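You operate a simulated robot arm through the tools that you are given. There is no shell and no other tool. Be economical: measure what you need, move in short steps, check, and stop when the job is done.

You run a simulated robot arm. Do the job below in one go: nothing can be reset, and whatever is moved stays where it is left.

## Task
Move the string tin from the odds drawer to the gilt tray, shut the drawer and tighten its loose knob.
Fine: slide the divider up against the small boxes before you shut it.

It is judged by the outcome, as a careful person would: the job done as asked, and still so three seconds after it is handed in. It fails if anything else is knocked over, pushed out of place, dropped, spilled or broken.

## Robot
A 7-joint arm with a two-finger parallel gripper, fixed in place. Base frame: the origin is at the foot of the arm, x ahead of it, y to its left, z up. Readings come in mm, rad, newtons and seconds.
With the tool pointing down near the work surface it reaches from about 160 to 640 mm from the base axis. Its first joint turns from -1.152 to 1.152 rad. Payload 1.57 kg.
The TCP is the grasp point between the finger pads, 30 mm short of the fingertips. In the tool frame z runs along the fingers and y along their closing line. Largest opening 110 mm; finger width 24, thickness 12; the body of the gripper, 48 by 112 mm, starts 78 mm behind the TCP.
Orientation is that of the tool frame in the base frame, as a unit quaternion [w, x, y, z]. With the fingers straight down and closing along the base's y, the tool's x points along the base's -x, its y along +y and its z along -z.

## Interface
- The arm moves only by the tool servo_tool. Its argument "commands" is a list of rows, each an object (a shift or turn left out is 0, a gripper value left out holds the last) with "gripper": the opening, from 0 (shut) to 1 (fully open); "slide": the shift along the tool's x, y, z in units of 300 mm (1.0 is 300 mm), a list of three; "angular": the turn, a rotation vector about the tool's x, y, z in units of 120 degrees (1.0 is 120 degrees), a list of three. In form: [{"gripper": gripper, "slide": [tx, ty, tz], "angular": [ax, ay, az]}, ...]. A call has 1 to 8 rows; each row is the pose to reach, as a shift and turn from the pose commanded when the call began, along the tool's axes at that moment. A call with a number of a shift or a turn outside -1 to 1 is refused whole. Each row takes 0.2 s and may step no farther than 50 mm and 0.15 rad from the row before; otherwise, or with a gripper value out of range, the whole call is refused. A pose out of reach is approached as far as the arm can. The call stops where the force on the tool passes 90 N (or 10 N more than at its start, if that is more) or the arm is blocked; 0.2 s more then pass. The fingers move at their own pace (about 108 mm/s each) and stop on an object; they squeeze with about 38 N. The grip force told is the motor's: it shows also when the fingers shut on nothing. Time passes only in rows, and 0.2 s behind the last, so rows that repeat a pose let the fingers close. It gives the time, the measured TCP pose, the force on the tool (base axes), the opening and the grip force at its end, in the units of the frame above (readings bear some noise).
- Cameras (640 x 400 px; columns grow to the right, rows downward): "scene" is fixed at [145.6, -394.9, 1389.1]; the picture's right is [0.85, -0.53, 0.00], its down [-0.40, -0.65, -0.64] and it looks along [0.34, 0.55, -0.77] (base axes); focal length 339 px, centre (320, 200). "wrist" rides on the gripper at [70, 16, -141] in the tool frame; the picture's right is [-0.23, 0.97, 0.00], its down [-0.86, -0.20, -0.48] and it looks along [-0.47, -0.11, 0.88] (tool axes); focal length 222 px, centre (320, 200). There is no depth. A picture from a camera that has moved, and an enlarged one, comes with that camera's place and axes in the base frame and with its lens. The place of the scene camera against the robot may be out by one fixed shift of up to 12 mm in any direction.
- snapshot(camera): a new picture of that camera. It takes no simulated time.
- close_up(camera, box): a new picture of the part [left, top, right, bottom] of that camera's present view, enlarged. It takes no simulated time.
- job_done(): hands the job in; it is judged then, once.

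Work in short steps. Places have to be worked out from the pictures, the camera data and where the tool is seen: move nearer, look again, correct. Check each grasp and each placing, and mend what went wrong. You have 120 turns and 68 pictures in all, those below and enlarged ones among them. Open the gripper and draw the arm clear of the work before you hand the job in, unless the task says otherwise; then end with one line.

The tools are called as name(argument=value, ...) on one line, values as JSON. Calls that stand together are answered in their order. servo_tool: Moves the arm, as the interface text tells. Its arguments: {"type":"object","properties":{"commands":{"type":"array","items":{"type":"object","properties":{"gripper":{"type":"number"},"slide":{"type":"array","items":{"type":"number"}},"angular":{"type":"array","items":{"type":"number"}}}}}},"required":["commands"]} The other tools are called the same way: snapshot (camera) takes a picture; close_up (camera, box) takes an enlarged picture of a part of a camera's view; job_done () hands the job in.

At the start:

```text
t: 0.0
eef_pos: [389.3, 111.8, 970.8]
ee_rot: [0.0, 0.0, 1.0, 0.0]
contact_force: [0.0, 0.0, -1.4]
opening: 110.3
grasp_force: 0.0
```

scene: 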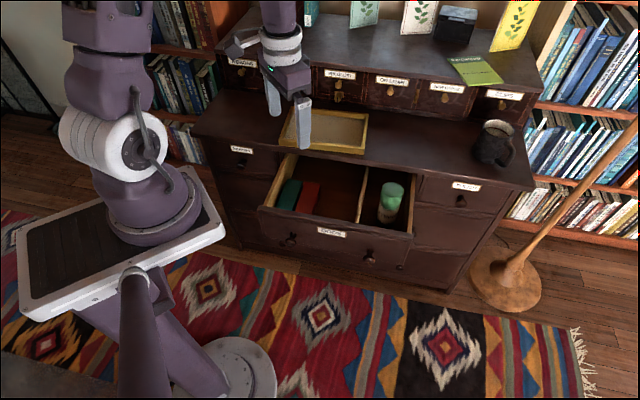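
wrist: 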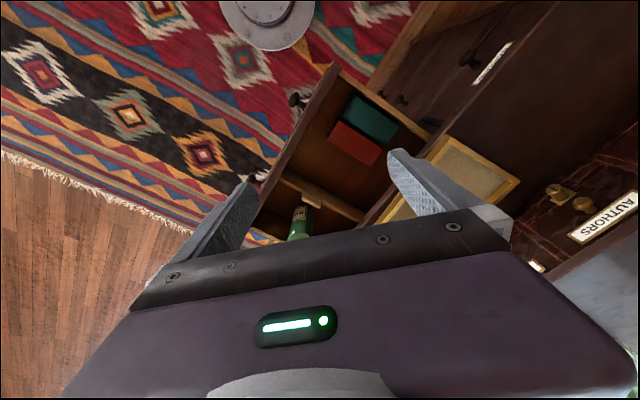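

The drawer is open with small boxes, a divider and a green-topped tin; I'll enlarge the drawer and the front to see the details.

close_up(camera="scene", box=[240, 140, 440, 265])

close_up(camera="scene", box=[200, 50, 540, 262])

close_up(camera="wrist", box=[220, 40, 540, 240])

```text
3.20 times, centred on (340, 202) of scene
camera zoom: at [145.6, -394.9, 1389.1], right [0.85, -0.53, 0.0], down [-0.4, -0.65, -0.64], along [0.34, 0.55, -0.77], focal length 1086 px, centre (256, 192)
```

zoom: 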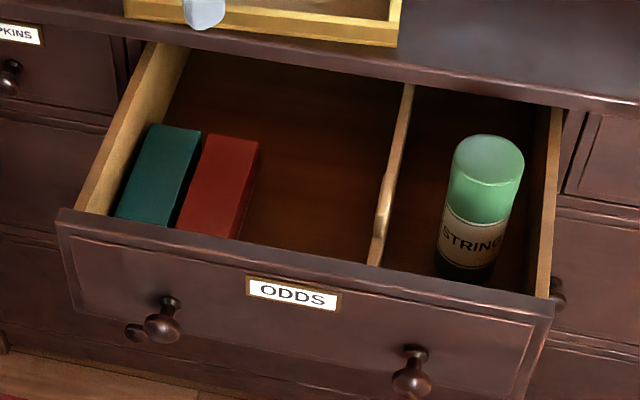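

```text
1.88 times, centred on (370, 156) of scene
camera zoom: at [145.6, -394.9, 1389.1], right [0.85, -0.53, 0.0], down [-0.4, -0.65, -0.64], along [0.34, 0.55, -0.77], focal length 639 px, centre (226, 283)
```

zoom: 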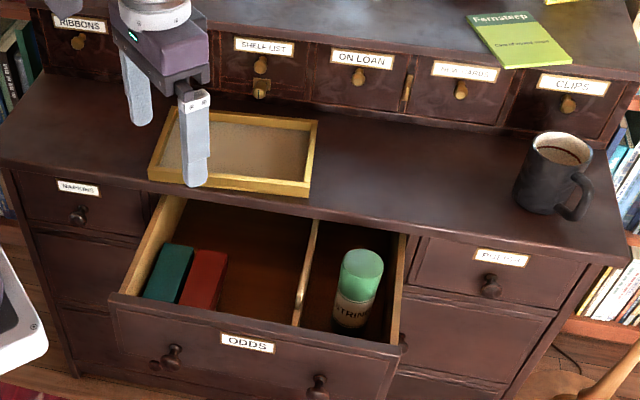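

```text
2.00 times, centred on (380, 140) of wrist
camera zoom: at [318.4, 128.4, 1112.7], right [0.23, 0.97, 0.0], down [0.86, -0.2, 0.48], along [0.47, -0.11, -0.88], focal length 444 px, centre (200, 320)
```

zoom: 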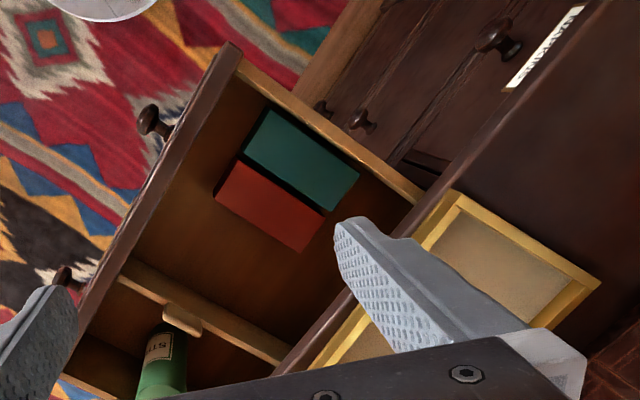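

The two views agree on a cabinet top near z≈720, a drawer front running along about (0.71,−0.70), and the tin around (595,−10). I'll turn the tool 45° so the fingers close along the drawer's depth, and move above that area for a better look.

servo_tool(commands=[{"gripper": 1, "slide": [-0.06, -0.055, 0.02], "angular": [0, 0, 0.0625]}, {"slide": [-0.12, -0.11, 0.04], "angular": [0, 0, 0.125]}, {"slide": [-0.18, -0.165, 0.06], "angular": [0, 0, 0.1875]}, {"slide": [-0.24, -0.22, 0.08], "angular": [0, 0, 0.25]}, {"slide": [-0.3, -0.275, 0.1], "angular": [0, 0, 0.3125]}, {"slide": [-0.36, -0.333, 0.12], "angular": [0, 0, 0.375]}, {"slide": [-0.36, -0.333, 0.12], "angular": [0, 0, 0.375]}])

snapshot(camera="wrist")

snapshot(camera="scene")

```text
t: 1.6
eef_pos: [496.5, 13.0, 936.1]
ee_rot: [0.0, 0.383, 0.924, 0.0]
contact_force: [-0.4, -0.3, 0.1]
opening: 109.9
grasp_force: 0.1
```

```text
62 pictures are left
camera wrist: at [458.5, 74.6, 1077.4], right [0.85, 0.53, 0.0], down [0.46, -0.75, 0.48], along [0.25, -0.41, -0.88], focal length 222 px, centre (320, 200)
```

wrist: 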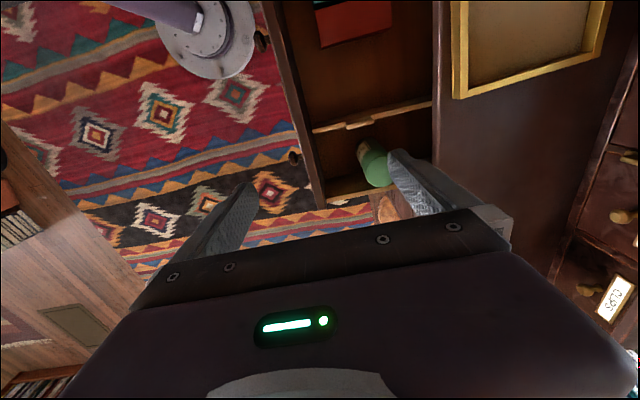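

```text
61 pictures are left
```

scene: 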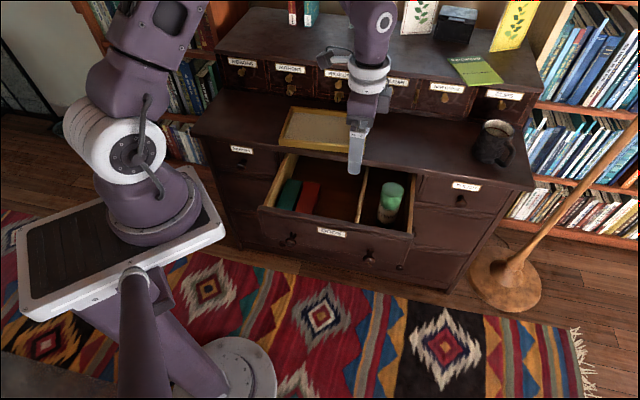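

The two views put the tin's lid near (605, 7, 735), the drawer along ±45°, and the divider at u≈342 where u=(x−y)/√2. I'll move above the tin, still clear, and look again.

servo_tool(commands=[{"slide": [-0.054, 0.048, 0.07]}, {"slide": [-0.108, 0.097, 0.14]}, {"slide": [-0.162, 0.145, 0.21]}, {"slide": [-0.216, 0.194, 0.28]}, {"slide": [-0.27, 0.242, 0.353]}, {"slide": [-0.27, 0.242, 0.353]}])

snapshot(camera="wrist")

close_up(camera="scene", box=[240, 100, 460, 240])

```text
t: 3.0
eef_pos: [605.1, 6.5, 827.7]
ee_rot: [-0.001, 0.383, 0.924, 0.0]
contact_force: [-1.1, -0.1, 0.1]
opening: 109.8
grasp_force: 0.1
```

```text
60 pictures are left
camera wrist: at [566.3, 67.5, 969.9], right [0.85, 0.53, 0.0], down [0.46, -0.75, 0.48], along [0.25, -0.41, -0.88], focal length 222 px, centre (320, 200)
```

wrist: 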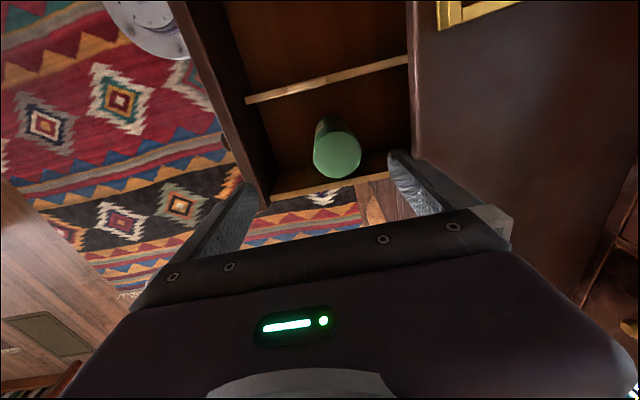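

```text
2.86 times, centred on (350, 170) of scene
camera zoom: at [145.6, -394.9, 1389.1], right [0.85, -0.53, 0.0], down [-0.4, -0.65, -0.64], along [0.34, 0.55, -0.77], focal length 970 px, centre (234, 286)
```

zoom: 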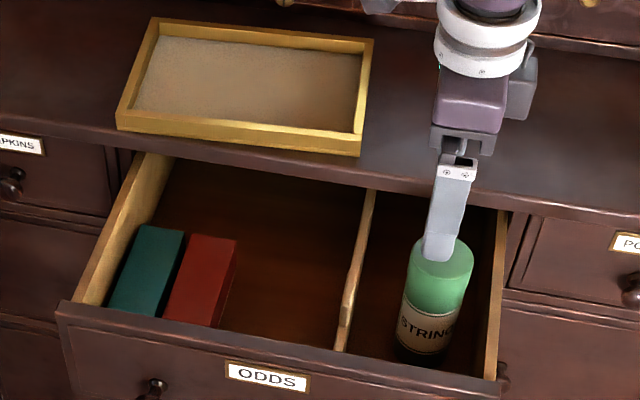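

The lid now looks closer to (622, 13), slightly beyond the tool. I'll correct and come down 50 mm, tips still above the lid, then recheck.

servo_tool(commands=[{"slide": [-0.014, 0.028, 0.08]}, {"slide": [-0.027, 0.057, 0.16]}, {"slide": [-0.027, 0.057, 0.16]}])

snapshot(camera="wrist")

close_up(camera="scene", box=[330, 110, 450, 240])

```text
t: 3.8
eef_pos: [624.1, 12.7, 780.9]
ee_rot: [-0.001, 0.382, 0.924, 0.001]
contact_force: [-0.4, 0.1, 0.0]
opening: 109.8
grasp_force: 0.0
```

```text
58 pictures are left
camera wrist: at [585.9, 74.1, 922.5], right [0.85, 0.53, 0.0], down [0.46, -0.75, 0.48], along [0.25, -0.41, -0.88], focal length 222 px, centre (320, 200)
```

wrist: 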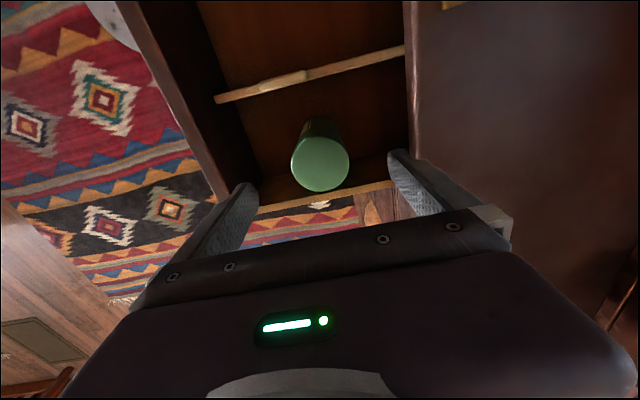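

```text
3.08 times, centred on (390, 175) of scene
camera zoom: at [145.6, -394.9, 1389.1], right [0.85, -0.53, 0.0], down [-0.4, -0.65, -0.64], along [0.34, 0.55, -0.77], focal length 1044 px, centre (105, 277)
```

zoom: 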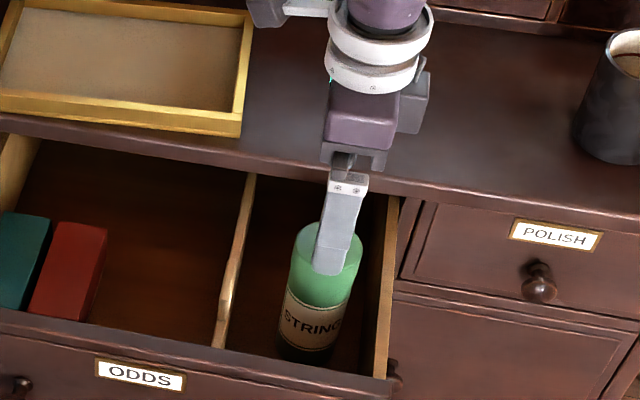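

Both views agree: lid at (624.6, 12.2, 715), diameter ~55, and the tool is centred over it. I'll go down to z≈686 and close.

servo_tool(commands=[{"slide": [0, 0, 0.1]}, {"slide": [0, 0, 0.2]}, {"slide": [0, 0, 0.317]}, {"slide": [0, 0, 0.317]}])

servo_tool(commands=[{"gripper": 0.3}, {"gripper": 0.3}, {"gripper": 0.3}])

snapshot(camera="wrist")

```text
t: 4.8
eef_pos: [621.5, 10.6, 685.1]
ee_rot: [0.001, 0.383, 0.924, 0.0]
contact_force: [0.9, 0.3, -0.6]
opening: 110.0
grasp_force: 0.1
```

```text
t: 5.6
eef_pos: [621.1, 10.5, 687.6]
ee_rot: [0.0, 0.382, 0.924, 0.0]
contact_force: [0.2, -1.0, -0.4]
opening: 56.9
grasp_force: 37.7
```

```text
56 pictures are left
camera wrist: at [582.9, 72.6, 827.6], right [0.85, 0.53, 0.0], down [0.46, -0.75, 0.48], along [0.25, -0.41, -0.88], focal length 222 px, centre (320, 200)
```

wrist: 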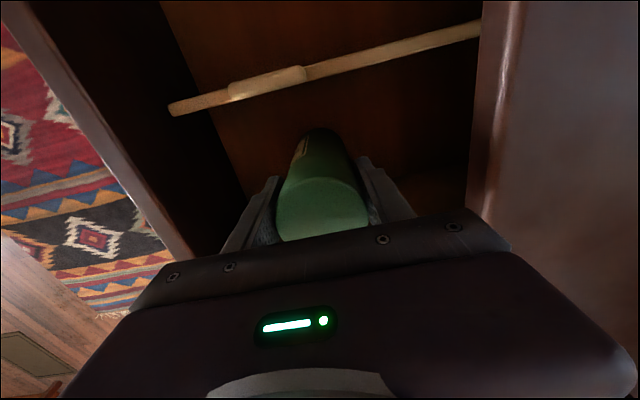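

Gripped at 56.9 mm opening with full force. Lifting straight up and checking what's held.

servo_tool(commands=[{"slide": [0, 0, -0.09]}, {"slide": [0, 0, -0.2]}, {"slide": [0, 0, -0.32]}, {"slide": [0, 0, -0.44]}, {"slide": [0, 0, -0.56]}, {"slide": [0, 0, -0.56]}])

close_up(camera="scene", box=[250, 60, 450, 260])

snapshot(camera="wrist")

```text
t: 7.0
eef_pos: [623.4, 9.9, 853.2]
ee_rot: [0.0, 0.382, 0.924, -0.001]
contact_force: [-0.2, -0.3, -2.6]
opening: 57.2
grasp_force: 37.6
```

```text
2.00 times, centred on (350, 160) of scene
camera zoom: at [145.7, -394.9, 1389.1], right [0.85, -0.53, 0.0], down [-0.4, -0.65, -0.64], along [0.34, 0.55, -0.77], focal length 679 px, centre (260, 280)
```

zoom: 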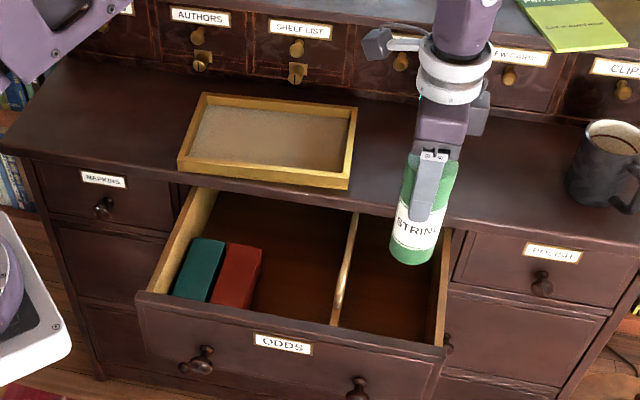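

```text
54 pictures are left
camera wrist: at [585.3, 71.1, 996.2], right [0.85, 0.53, 0.0], down [0.46, -0.75, 0.48], along [0.25, -0.41, -0.88], focal length 222 px, centre (320, 200)
```

wrist: 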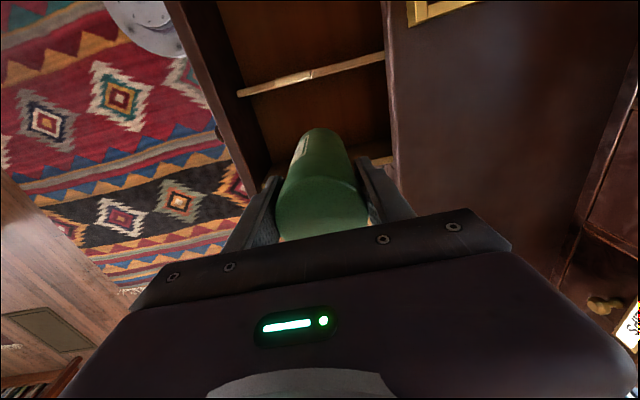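

The tin hangs upright, and its base is about 114 mm below the TCP (~z 739 now). I'll lift another 40 mm and carry it over the front-left part of the tray.

servo_tool(commands=[{"slide": [0, 0, -0.133]}, {"slide": [0.13, 0.074, -0.133]}, {"slide": [0.26, 0.148, -0.133]}, {"slide": [0.39, 0.222, -0.133]}, {"slide": [0.52, 0.296, -0.133]}, {"slide": [0.65, 0.371, -0.133]}, {"slide": [0.78, 0.445, -0.133]}, {"slide": [0.91, 0.519, -0.133]}])

snapshot(camera="wrist")

close_up(camera="scene", box=[220, 40, 420, 180])

```text
t: 8.8
eef_pos: [537.5, 317.5, 893.4]
ee_rot: [0.001, 0.383, 0.924, 0.0]
contact_force: [0.5, 0.5, -2.7]
opening: 57.1
grasp_force: 37.9
```

```text
53 pictures are left
camera wrist: at [499.1, 378.3, 1034.7], right [0.85, 0.53, 0.0], down [0.46, -0.75, 0.48], along [0.25, -0.41, -0.88], focal length 222 px, centre (320, 200)
```

wrist: 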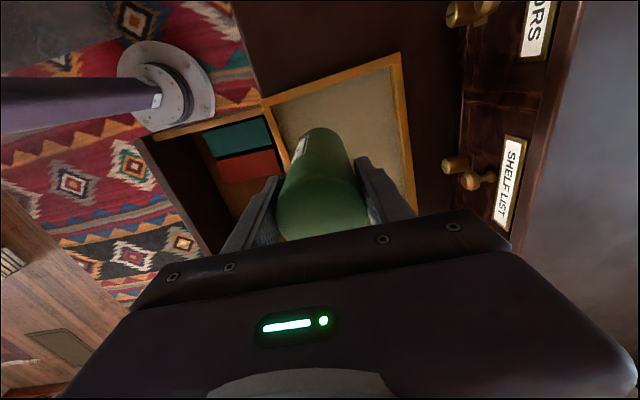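

```text
2.86 times, centred on (320, 110) of scene
camera zoom: at [145.6, -394.9, 1389.1], right [0.85, -0.53, 0.0], down [-0.4, -0.65, -0.64], along [0.34, 0.55, -0.77], focal length 970 px, centre (320, 457)
```

zoom: 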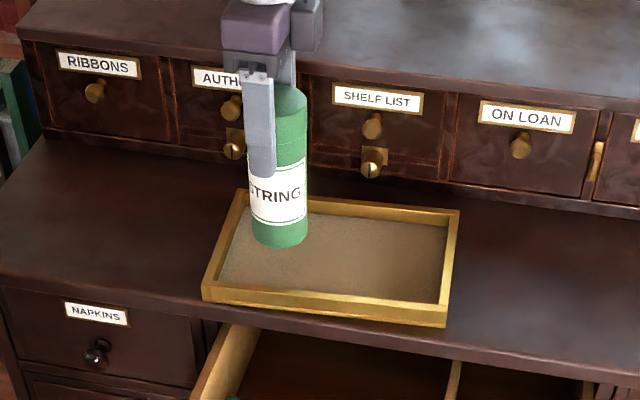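

The tin hangs 56 mm inside the tray's front edge and 68 mm from its left edge. Lowering toward the tray floor.

servo_tool(commands=[{"slide": [0, 0, 0.08]}, {"slide": [0, 0, 0.16]}, {"slide": [0, 0, 0.18]}, {"slide": [0, 0, 0.18]}])

close_up(camera="scene", box=[250, 70, 390, 180])

```text
t: 9.8
eef_pos: [540.8, 315.8, 839.9]
ee_rot: [0.002, 0.383, 0.924, 0.002]
contact_force: [1.1, 1.3, 25.3]
opening: 57.0
grasp_force: 37.6
```

```text
3.64 times, centred on (320, 125) of scene
camera zoom: at [145.2, -395.1, 1389.1], right [0.85, -0.53, 0.0], down [-0.4, -0.65, -0.64], along [0.34, 0.55, -0.77], focal length 1234 px, centre (320, 473)
```

zoom: 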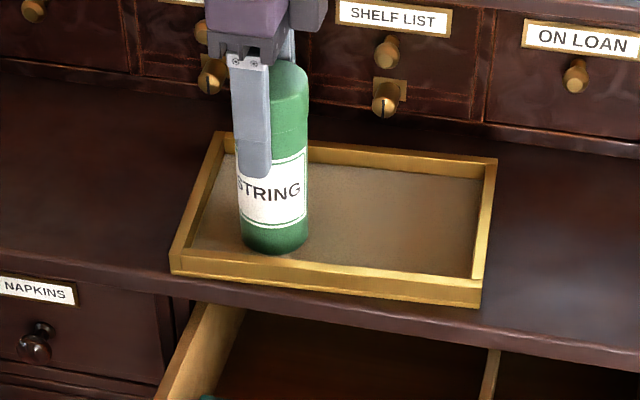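

It's resting on the tray floor (25 N up), so I open gently and rise clear.

servo_tool(commands=[{"slide": [0, 0, -0.007]}, {"gripper": 0.7, "slide": [0, 0, -0.007]}, {"gripper": 1, "slide": [0, 0, -0.007]}, {"gripper": 1, "slide": [0, 0, -0.007]}])

servo_tool(commands=[{"slide": [0, 0, -0.1]}, {"slide": [0, 0, -0.2]}, {"slide": [0, 0, -0.3]}, {"slide": [0, 0, -0.3]}])

snapshot(camera="scene")

snapshot(camera="wrist")

```text
t: 10.8
eef_pos: [539.5, 314.5, 840.2]
ee_rot: [0.0, 0.382, 0.924, 0.0]
contact_force: [0.4, 0.2, -1.0]
opening: 110.1
grasp_force: 0.1
```

```text
t: 11.8
eef_pos: [541.2, 314.3, 932.6]
ee_rot: [0.0, 0.383, 0.924, 0.0]
contact_force: [-0.6, 0.7, -0.4]
opening: 109.9
grasp_force: 0.0
```

```text
50 pictures are left
```

scene: 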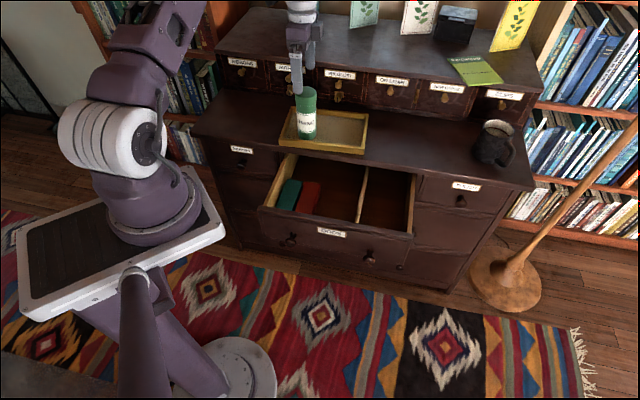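

```text
49 pictures are left
camera wrist: at [502.3, 375.7, 1074.9], right [0.85, 0.53, 0.0], down [0.46, -0.75, 0.48], along [0.25, -0.41, -0.88], focal length 222 px, centre (320, 200)
```

wrist: 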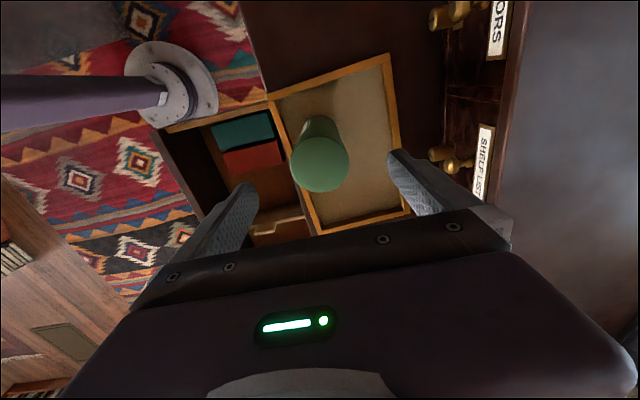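

The tin stands alone and upright in the tray. Next the divider: its top is near z≈652 at u≈354, with a tab at n≈401–455. I'll move over the now-empty compartment with the fingers shut and look.

servo_tool(commands=[{"slide": [-0.11, -0.084, 0]}, {"slide": [-0.22, -0.168, 0]}, {"slide": [-0.33, -0.252, 0]}, {"gripper": 0, "slide": [-0.44, -0.336, 0]}, {"slide": [-0.56, -0.42, 0.03]}, {"slide": [-0.68, -0.5, 0.12]}, {"slide": [-0.797, -0.589, 0.22]}, {"slide": [-0.797, -0.589, 0.3]}])

snapshot(camera="wrist")

close_up(camera="scene", box=[250, 110, 430, 270])

```text
refused: row 6 steps farther than a row can; nothing moved
```

```text
48 pictures are left
camera wrist: at [502.3, 375.7, 1074.9], right [0.85, 0.53, 0.0], down [0.46, -0.75, 0.48], along [0.25, -0.41, -0.88], focal length 222 px, centre (320, 200)
```

wrist: 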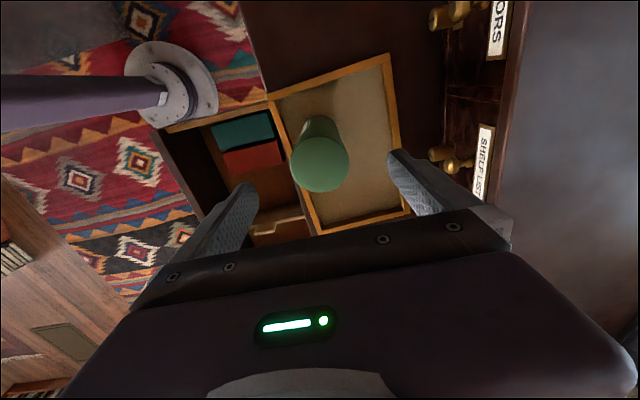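

```text
2.50 times, centred on (340, 190) of scene
camera zoom: at [145.6, -394.9, 1389.1], right [0.85, -0.53, 0.0], down [-0.4, -0.65, -0.64], along [0.34, 0.55, -0.77], focal length 848 px, centre (270, 225)
```

zoom: 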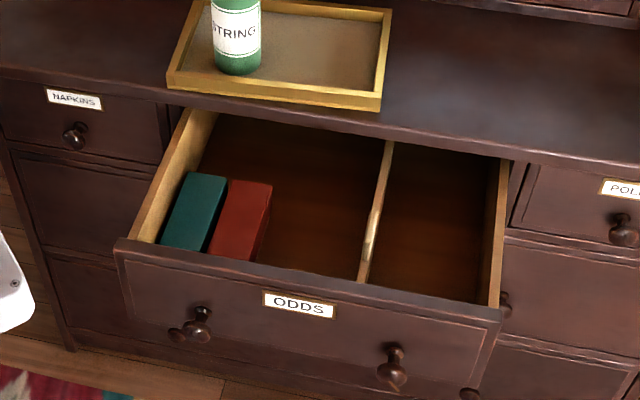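

One row stepped slightly too far, so the call was refused and nothing moved. I'll repeat the move with smaller steps.

servo_tool(commands=[{"slide": [-0.114, -0.084, 0]}, {"slide": [-0.228, -0.168, 0]}, {"slide": [-0.342, -0.252, 0]}, {"gripper": 0, "slide": [-0.456, -0.336, 0]}, {"slide": [-0.57, -0.42, 0]}, {"slide": [-0.684, -0.505, 0]}, {"slide": [-0.797, -0.589, 0]}, {"slide": [-0.797, -0.589, 0.15]}])

snapshot(camera="wrist")

```text
t: 13.6
eef_pos: [584.8, 20.4, 885.1]
ee_rot: [0.001, 0.382, 0.924, 0.001]
contact_force: [-0.6, 0.5, -0.3]
opening: 0.0
grasp_force: 21.4
```

```text
46 pictures are left
camera wrist: at [546.6, 81.6, 1027.1], right [0.85, 0.53, 0.0], down [0.46, -0.75, 0.48], along [0.25, -0.41, -0.88], focal length 222 px, centre (320, 200)
```

wrist: 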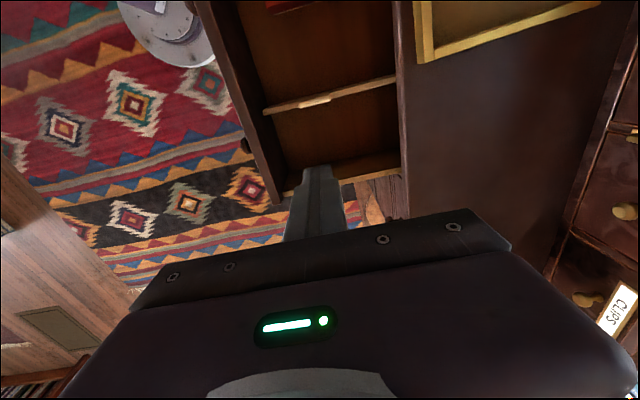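

The fingertips are at u≈399, between the divider (u≈354) and the right wall. Descending to z≈645 inside the empty compartment.

servo_tool(commands=[{"slide": [0, 0, 0.15]}, {"slide": [0, 0, 0.3]}, {"slide": [0, 0, 0.45]}, {"slide": [0, 0, 0.6]}, {"slide": [0, 0, 0.7]}, {"slide": [0, 0, 0.8]}, {"slide": [0, 0, 0.8]}])

snapshot(camera="wrist")

close_up(camera="scene", box=[250, 140, 430, 260])

```text
t: 15.2
eef_pos: [584.4, 20.1, 645.0]
ee_rot: [0.001, 0.383, 0.924, 0.0]
contact_force: [0.9, 0.1, 1.2]
opening: 0.3
grasp_force: 21.3
```

```text
45 pictures are left
camera wrist: at [546.1, 81.7, 786.8], right [0.85, 0.53, 0.0], down [0.46, -0.75, 0.48], along [0.25, -0.41, -0.88], focal length 222 px, centre (320, 200)
```

wrist: 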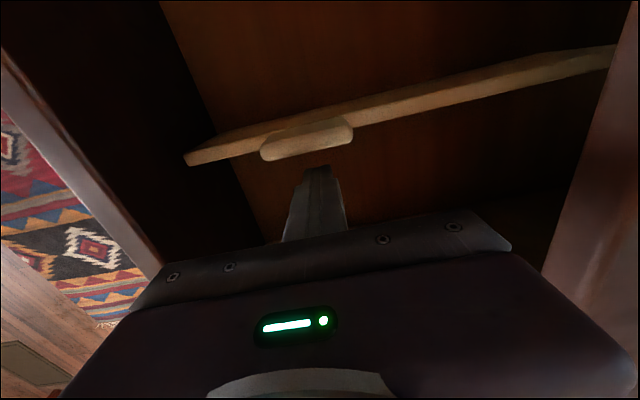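

```text
3.33 times, centred on (340, 200) of scene
camera zoom: at [145.6, -394.9, 1389.1], right [0.85, -0.53, 0.0], down [-0.4, -0.65, -0.64], along [0.34, 0.55, -0.77], focal length 1131 px, centre (253, 200)
```

zoom: 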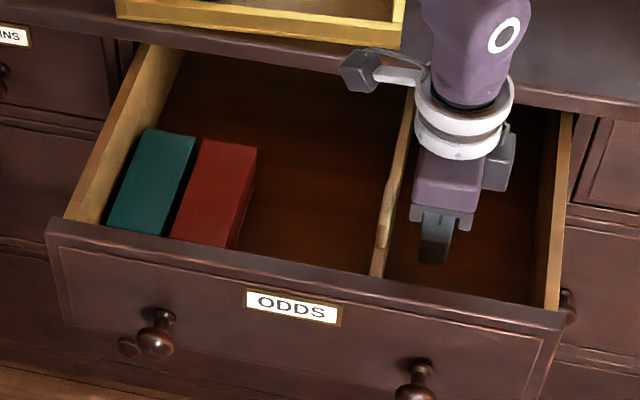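

The finger faces the divider's tab. I push gently toward the boxes by 70 mm in small steps, watching the force.

servo_tool(commands=[{"slide": [0.03, 0, 0]}, {"slide": [0.065, 0, 0]}, {"slide": [0.1, 0, 0]}, {"slide": [0.135, 0, 0]}, {"slide": [0.17, 0, 0]}, {"slide": [0.2, 0, 0]}, {"slide": [0.233, 0, 0]}])

close_up(camera="scene", box=[250, 140, 430, 260])

snapshot(camera="wrist")

```text
t: 16.8
eef_pos: [534.3, 70.8, 647.2]
ee_rot: [0.0, 0.383, 0.924, 0.0]
contact_force: [1.2, -0.6, -1.0]
opening: 0.2
grasp_force: 21.1
```

```text
3.33 times, centred on (340, 200) of scene
camera zoom: at [145.7, -394.9, 1389.1], right [0.85, -0.53, 0.0], down [-0.4, -0.65, -0.64], along [0.34, 0.55, -0.77], focal length 1131 px, centre (253, 200)
```

zoom: 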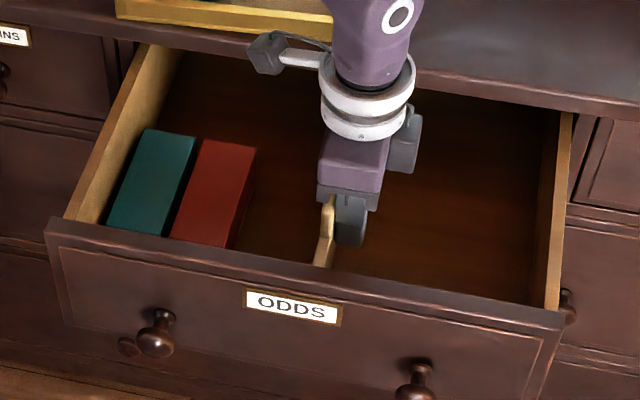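

```text
42 pictures are left
camera wrist: at [496.7, 132.6, 788.2], right [0.85, 0.53, 0.0], down [0.46, -0.75, 0.48], along [0.25, -0.41, -0.88], focal length 222 px, centre (320, 200)
```

wrist: 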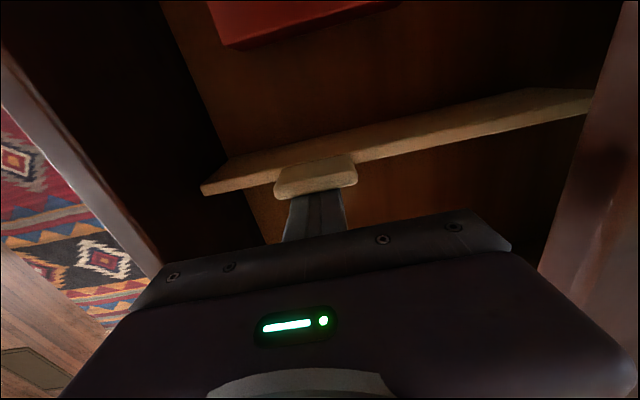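

The divider slides freely and straight; I estimate ~70–75 mm remain to the red box. Pushing another 50 mm.

servo_tool(commands=[{"slide": [0.035, 0, 0]}, {"slide": [0.07, 0, 0]}, {"slide": [0.105, 0, 0]}, {"slide": [0.14, 0, 0]}, {"slide": [0.167, 0, 0]}])

close_up(camera="scene", box=[260, 160, 380, 240])

snapshot(camera="wrist")

```text
t: 18.0
eef_pos: [497.2, 105.9, 646.4]
ee_rot: [0.0, 0.383, 0.924, 0.0]
contact_force: [1.0, -1.9, -0.9]
opening: 0.1
grasp_force: 21.5
```

```text
5.00 times, centred on (320, 200) of scene
camera zoom: at [145.6, -394.9, 1389.1], right [0.85, -0.53, 0.0], down [-0.4, -0.65, -0.64], along [0.34, 0.55, -0.77], focal length 1697 px, centre (320, 200)
```

zoom: 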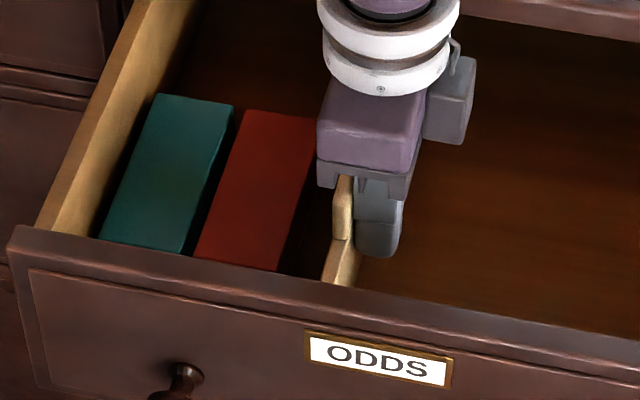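

```text
40 pictures are left
camera wrist: at [460.3, 167.2, 788.5], right [0.85, 0.53, 0.0], down [0.46, -0.75, 0.48], along [0.25, -0.41, -0.88], focal length 222 px, centre (320, 200)
```

wrist: 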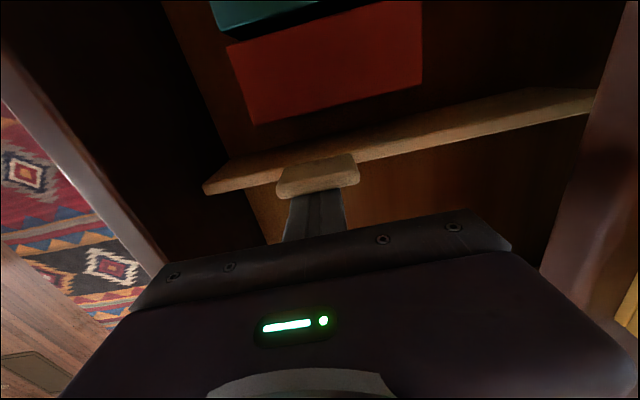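

Gap to the red box is roughly 25–30 mm (box side at u≈224). Pushing 18 mm more, then inching.

servo_tool(commands=[{"slide": [0.02, 0, 0]}, {"slide": [0.04, 0, 0]}, {"slide": [0.06, 0, 0]}, {"slide": [0.06, 0, 0]}])

close_up(camera="scene", box=[270, 175, 350, 225])

close_up(camera="wrist", box=[160, 40, 460, 220])

```text
t: 19.0
eef_pos: [485.8, 120.2, 645.9]
ee_rot: [0.0, 0.383, 0.924, 0.0]
contact_force: [0.4, -2.2, -0.4]
opening: 0.2
grasp_force: 21.7
```

```text
8.00 times, centred on (310, 200) of scene
camera zoom: at [145.7, -394.9, 1389.1], right [0.85, -0.53, 0.0], down [-0.4, -0.65, -0.64], along [0.34, 0.55, -0.77], focal length 2715 px, centre (400, 200)
```

zoom: 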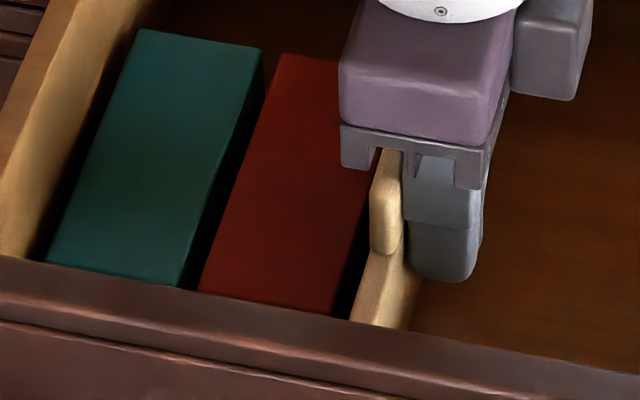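

```text
2.13 times, centred on (310, 130) of wrist
camera zoom: at [448.2, 180.4, 788.3], right [0.85, 0.53, 0.0], down [0.46, -0.75, 0.48], along [0.25, -0.41, -0.88], focal length 474 px, centre (341, 349)
```

zoom: 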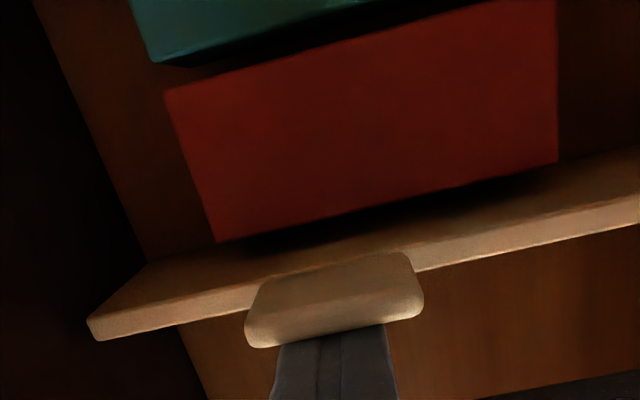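

Gap estimate is now ~10–12 mm (divider face u≈236, box u≈225). Pushing 8 mm more.

servo_tool(commands=[{"slide": [0.01, 0, 0]}, {"slide": [0.02, 0, 0]}, {"slide": [0.027, 0, 0]}, {"slide": [0.027, 0, 0]}])

close_up(camera="scene", box=[270, 175, 350, 225])

close_up(camera="wrist", box=[160, 40, 460, 220])

```text
t: 20.0
eef_pos: [486.2, 121.1, 647.3]
ee_rot: [0.006, 0.384, 0.923, 0.0]
contact_force: [36.4, -35.4, -11.6]
opening: 0.0
grasp_force: 21.4
```

```text
8.00 times, centred on (310, 200) of scene
camera zoom: at [146.4, -395.5, 1388.8], right [0.85, -0.53, 0.0], down [-0.4, -0.65, -0.64], along [0.34, 0.55, -0.77], focal length 2715 px, centre (400, 200)
```

zoom: 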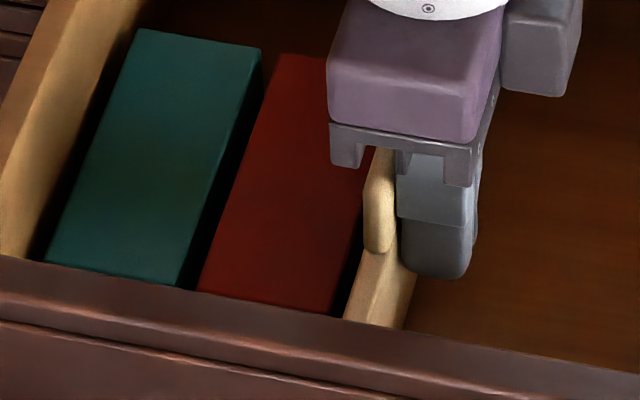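

```text
2.13 times, centred on (310, 130) of wrist
camera zoom: at [445.4, 182.3, 788.5], right [0.85, 0.53, 0.01], down [0.46, -0.74, 0.49], along [0.26, -0.41, -0.87], focal length 474 px, centre (341, 349)
```

zoom: 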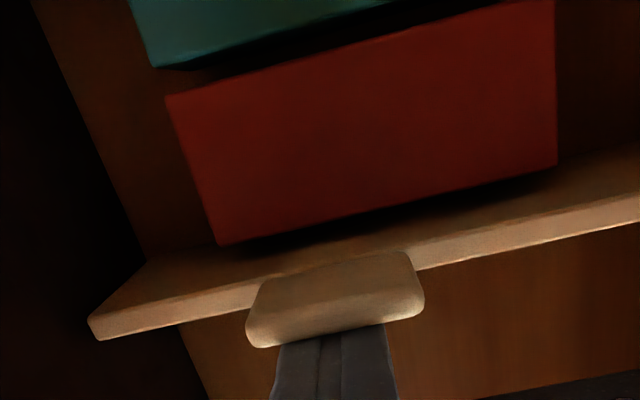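

The arm is blocked with ~50 N, yet a gap of several mm still appears. I'll back off the load slightly and check what is blocking, including higher up the arm.

servo_tool(commands=[{"slide": [-0.02, 0, 0]}, {"slide": [-0.03, 0, 0]}, {"slide": [-0.03, 0, 0]}])

close_up(camera="scene", box=[220, 40, 420, 240])

snapshot(camera="wrist")

```text
t: 20.8
eef_pos: [485.0, 120.2, 646.2]
ee_rot: [-0.003, 0.383, 0.924, 0.0]
contact_force: [0.0, 0.8, 0.2]
opening: 0.2
grasp_force: 21.6
```

```text
2.00 times, centred on (320, 140) of scene
camera zoom: at [145.6, -394.9, 1389.1], right [0.85, -0.53, 0.0], down [-0.4, -0.65, -0.64], along [0.34, 0.55, -0.77], focal length 679 px, centre (320, 320)
```

zoom: 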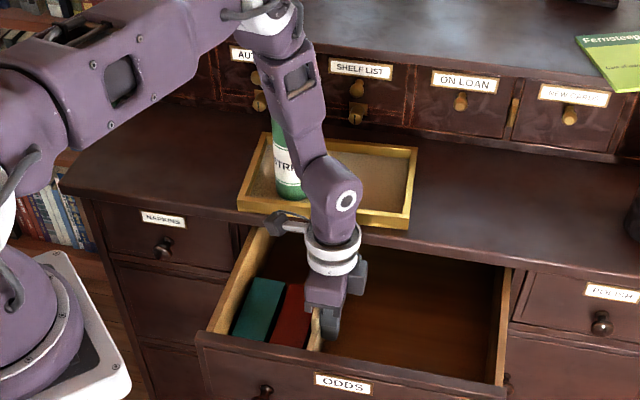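

```text
34 pictures are left
camera wrist: at [447.5, 180.5, 788.3], right [0.85, 0.53, 0.0], down [0.47, -0.75, 0.48], along [0.25, -0.4, -0.88], focal length 222 px, centre (320, 200)
```

wrist: 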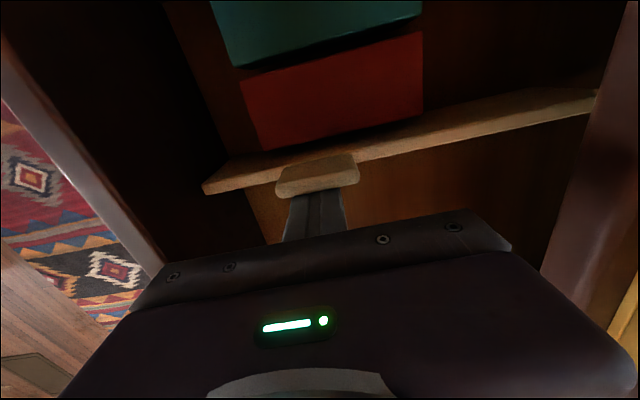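

The tin and tray haven't moved, and nothing up the arm is touching. I'll look closely at the divider's far end and around the boxes.

close_up(camera="wrist", box=[380, 40, 640, 200])

close_up(camera="wrist", box=[190, 90, 390, 215])

```text
2.46 times, centred on (510, 120) of wrist
camera zoom: at [447.5, 180.5, 788.3], right [0.85, 0.53, 0.0], down [0.47, -0.75, 0.48], along [0.25, -0.4, -0.88], focal length 547 px, centre (-148, 397)
```

zoom: 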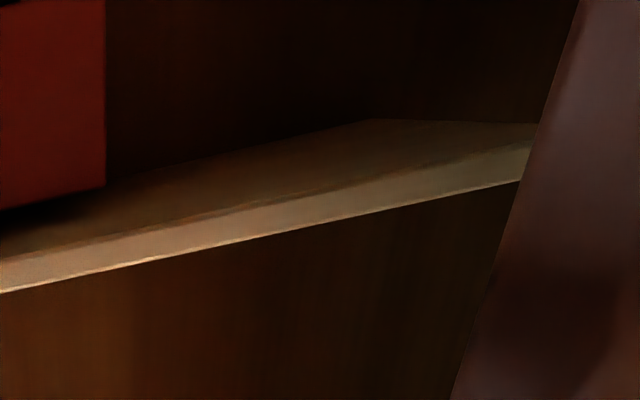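

```text
3.20 times, centred on (290, 152) of wrist
camera zoom: at [447.5, 180.5, 788.3], right [0.85, 0.53, 0.0], down [0.47, -0.75, 0.48], along [0.25, -0.4, -0.88], focal length 711 px, centre (416, 352)
```

zoom: 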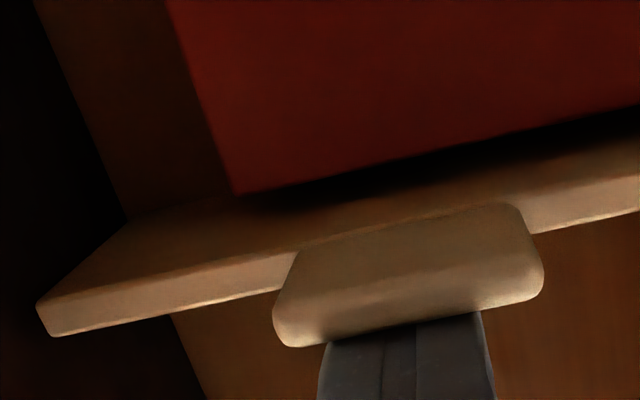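

The gap seems real (~8 mm), with nothing visible blocking; pushing off-centre at the tab may have wedged it. I'll back off and push on the bare plate nearer its middle (n≈472).

servo_tool(commands=[{"slide": [-0.06, 0, 0]}, {"slide": [-0.06, 0.075, 0.0]}, {"slide": [-0.06, 0.147, 0.03]}, {"slide": [-0.03, 0.147, 0.03]}, {"slide": [0.0, 0.147, 0.03]}, {"slide": [0.01, 0.147, 0.03]}, {"slide": [0.02, 0.147, 0.03]}])

snapshot(camera="wrist")

```text
t: 22.4
eef_pos: [515.6, 153.8, 637.2]
ee_rot: [0.002, 0.383, 0.924, 0.001]
contact_force: [8.1, -6.7, -4.6]
opening: 0.0
grasp_force: 21.0
```

```text
31 pictures are left
camera wrist: at [477.3, 213.9, 779.4], right [0.85, 0.53, 0.0], down [0.46, -0.75, 0.48], along [0.26, -0.41, -0.88], focal length 222 px, centre (320, 200)
```

wrist: 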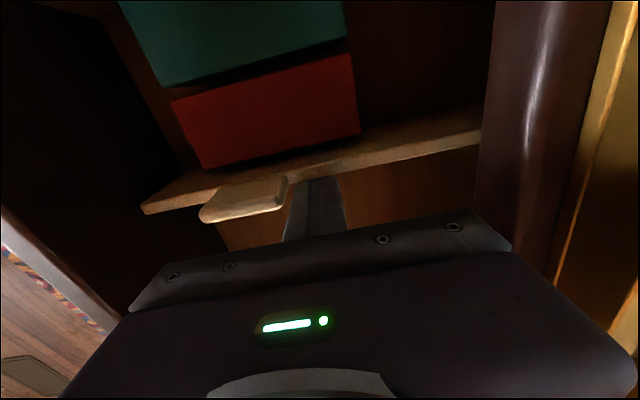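

Contact on the plate with ~10 N. Push a few more mm and see whether it yields.

servo_tool(commands=[{"slide": [0.007, 0, 0]}, {"slide": [0.013, 0, 0]}, {"slide": [0.02, 0, 0]}, {"slide": [0.02, 0, 0]}])

close_up(camera="wrist", box=[120, 60, 420, 260])

```text
t: 23.4
eef_pos: [514.7, 151.7, 637.3]
ee_rot: [0.006, 0.384, 0.923, -0.002]
contact_force: [42.8, -42.3, -19.5]
opening: 0.1
grasp_force: 21.3
```

```text
2.00 times, centred on (270, 160) of wrist
camera zoom: at [475.6, 214.4, 779.2], right [0.85, 0.53, 0.01], down [0.46, -0.74, 0.49], along [0.26, -0.41, -0.87], focal length 444 px, centre (420, 280)
```

zoom: 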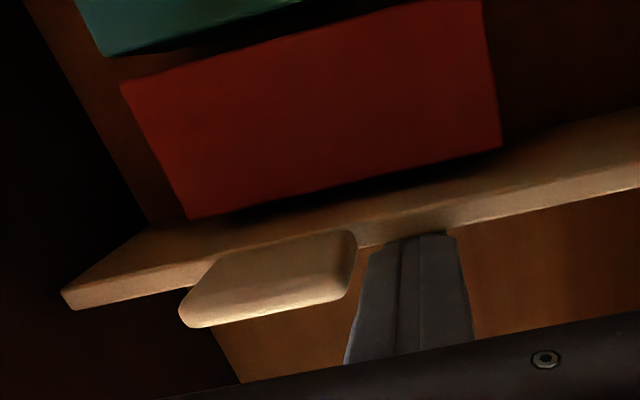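

It's a firm stop (60 N, no motion, boxes unmoved), so the divider is as far as it goes against the boxes. Backing off and rising out of the drawer, then inspecting the front and knobs.

servo_tool(commands=[{"slide": [-0.03, 0, 0]}, {"slide": [-0.1, 0, 0]}, {"slide": [-0.1, -0.1, -0.1]}, {"slide": [-0.1, -0.1, -0.25]}, {"slide": [-0.1, -0.1, -0.4]}, {"slide": [-0.1, -0.1, -0.55]}, {"slide": [-0.1, -0.1, -0.7]}])

snapshot(camera="wrist")

close_up(camera="scene", box=[255, 160, 415, 280])

```text
t: 25.0
eef_pos: [509.0, 116.8, 849.3]
ee_rot: [0.0, 0.382, 0.924, 0.0]
contact_force: [0.1, 0.2, 0.1]
opening: 0.2
grasp_force: 21.2
```

```text
29 pictures are left
camera wrist: at [470.5, 178.2, 990.9], right [0.85, 0.53, 0.0], down [0.46, -0.75, 0.48], along [0.25, -0.41, -0.88], focal length 222 px, centre (320, 200)
```

wrist: 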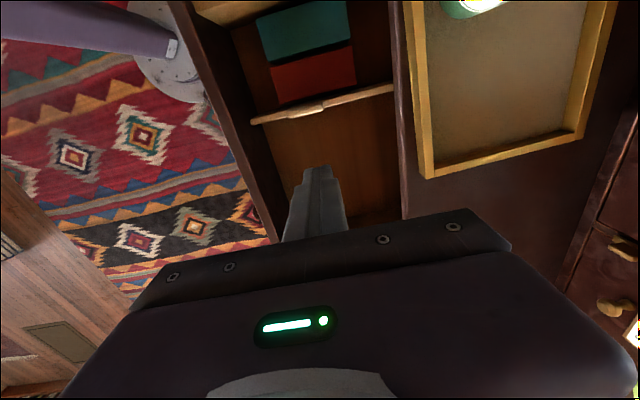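

```text
3.33 times, centred on (335, 220) of scene
camera zoom: at [145.6, -394.9, 1389.1], right [0.85, -0.53, 0.0], down [-0.4, -0.65, -0.64], along [0.34, 0.55, -0.77], focal length 1131 px, centre (270, 133)
```

zoom: 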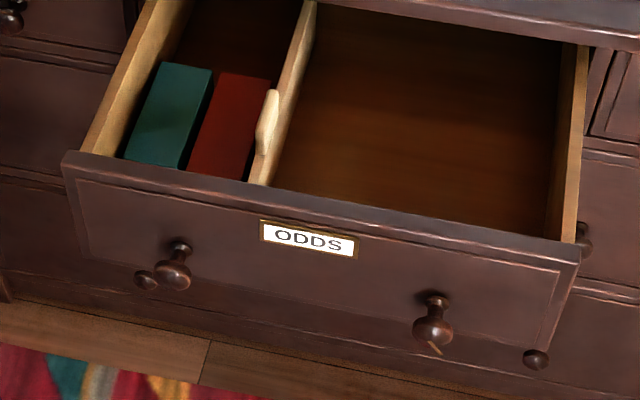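

The divider now rests by the red box. Looking closer at the two knobs for which is loose.

close_up(camera="scene", box=[345, 235, 395, 275])

close_up(camera="scene", box=[270, 220, 320, 260])

```text
10.00 times, centred on (370, 255) of scene
camera zoom: at [145.6, -394.9, 1389.1], right [0.85, -0.53, 0.0], down [-0.4, -0.65, -0.64], along [0.34, 0.55, -0.77], focal length 3393 px, centre (-180, -350)
```

zoom: 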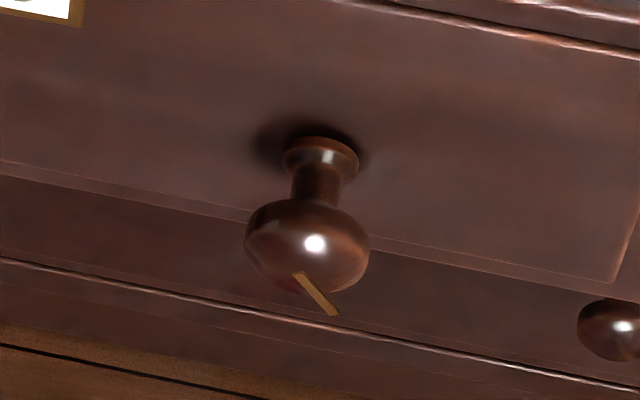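

```text
10.00 times, centred on (295, 240) of scene
camera zoom: at [145.6, -394.9, 1389.1], right [0.85, -0.53, 0.0], down [-0.4, -0.65, -0.64], along [0.34, 0.55, -0.77], focal length 3393 px, centre (570, -200)
```

zoom: 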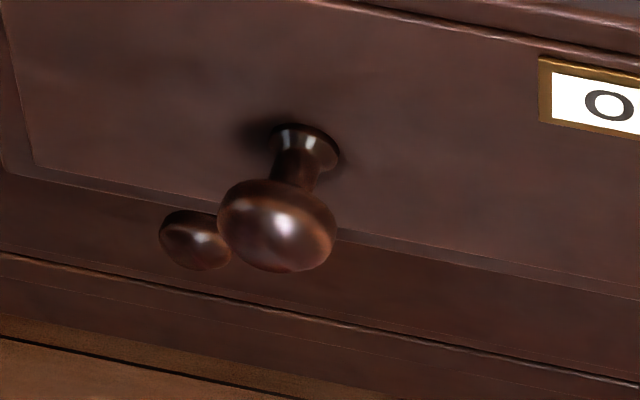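

The right-hand knob is the loose one: it has a brass index mark and stands at about u≈402, z≈598. To shut the drawer I'll tilt the tool 45° forward so only the tips meet the panel above the label, and move in front of it.

servo_tool(commands=[{"gripper": 0, "slide": [-0.007, -0.07, 0.02], "angular": [-0.047, 0, 0]}, {"slide": [-0.014, -0.14, 0.05], "angular": [-0.094, 0, 0]}, {"slide": [-0.021, -0.21, 0.075], "angular": [-0.141, 0, 0]}, {"slide": [-0.028, -0.28, 0.1], "angular": [-0.188, 0, 0]}, {"slide": [-0.035, -0.35, 0.125], "angular": [-0.235, 0, 0]}, {"slide": [-0.042, -0.42, 0.15], "angular": [-0.282, 0, 0]}, {"slide": [-0.05, -0.49, 0.175], "angular": [-0.329, 0, 0]}, {"slide": [-0.057, -0.542, 0.197], "angular": [-0.375, 0, 0]}])

snapshot(camera="scene")

```text
t: 26.8
eef_pos: [407.3, -11.6, 788.5]
ee_rot: [0.147, 0.353, 0.853, 0.354]
contact_force: [-0.6, -0.5, 0.6]
opening: 0.1
grasp_force: 21.2
```

```text
25 pictures are left
```

scene: 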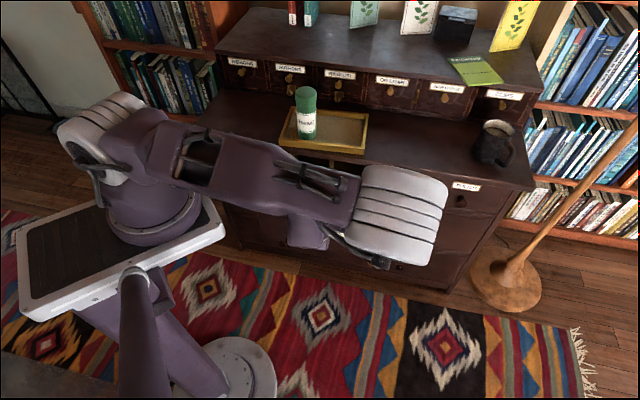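

In front of the panel and tilted 45°, at u≈296, n≈280. Lowering to z≈699, about 15 mm short of the panel.

servo_tool(commands=[{"slide": [0, -0.07, 0.07]}, {"slide": [0, -0.14, 0.14]}, {"slide": [0, -0.21, 0.21]}, {"slide": [0, -0.21, 0.21]}])

snapshot(camera="wrist")

```text
t: 27.8
eef_pos: [406.8, -10.2, 699.4]
ee_rot: [0.146, 0.354, 0.853, 0.354]
contact_force: [0.3, 0.1, 0.1]
opening: 0.0
grasp_force: 20.9
```

```text
24 pictures are left
camera wrist: at [294.1, -24.2, 812.1], right [0.65, 0.33, 0.69], down [0.27, -0.94, 0.2], along [0.71, 0.06, -0.7], focal length 222 px, centre (320, 200)
```

wrist: 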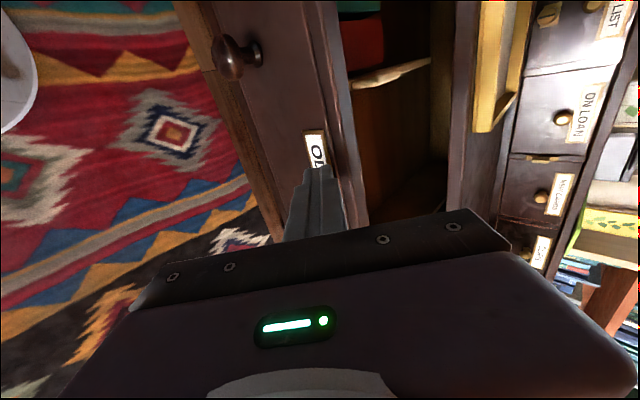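

Tips face the panel just above the label. Pushing the drawer in steadily, 20 mm per row.

servo_tool(commands=[{"slide": [0, 0.03, 0.03]}, {"slide": [0, 0.06, 0.06]}, {"slide": [0, 0.1, 0.1]}, {"slide": [0, 0.147, 0.147]}, {"slide": [0, 0.194, 0.194]}, {"slide": [0, 0.241, 0.241]}, {"slide": [0, 0.288, 0.288]}, {"slide": [0, 0.335, 0.335]}])

snapshot(camera="wrist")

```text
t: 29.6
eef_pos: [508.7, 91.2, 699.6]
ee_rot: [0.147, 0.354, 0.853, 0.354]
contact_force: [-0.1, -0.1, 0.3]
opening: 0.1
grasp_force: 21.0
```

```text
23 pictures are left
camera wrist: at [396.3, 77.3, 811.5], right [0.65, 0.33, 0.69], down [0.27, -0.94, 0.2], along [0.71, 0.06, -0.7], focal length 222 px, centre (320, 200)
```

wrist: 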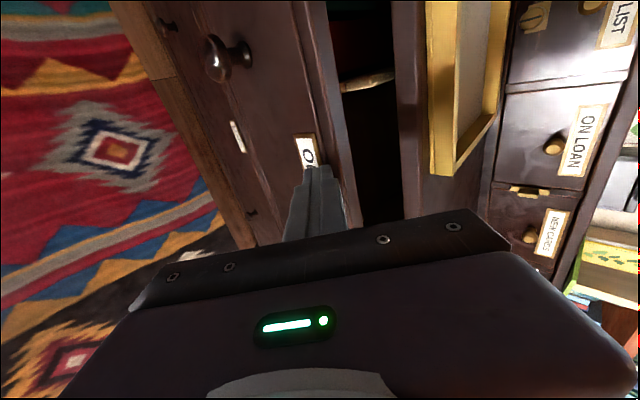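

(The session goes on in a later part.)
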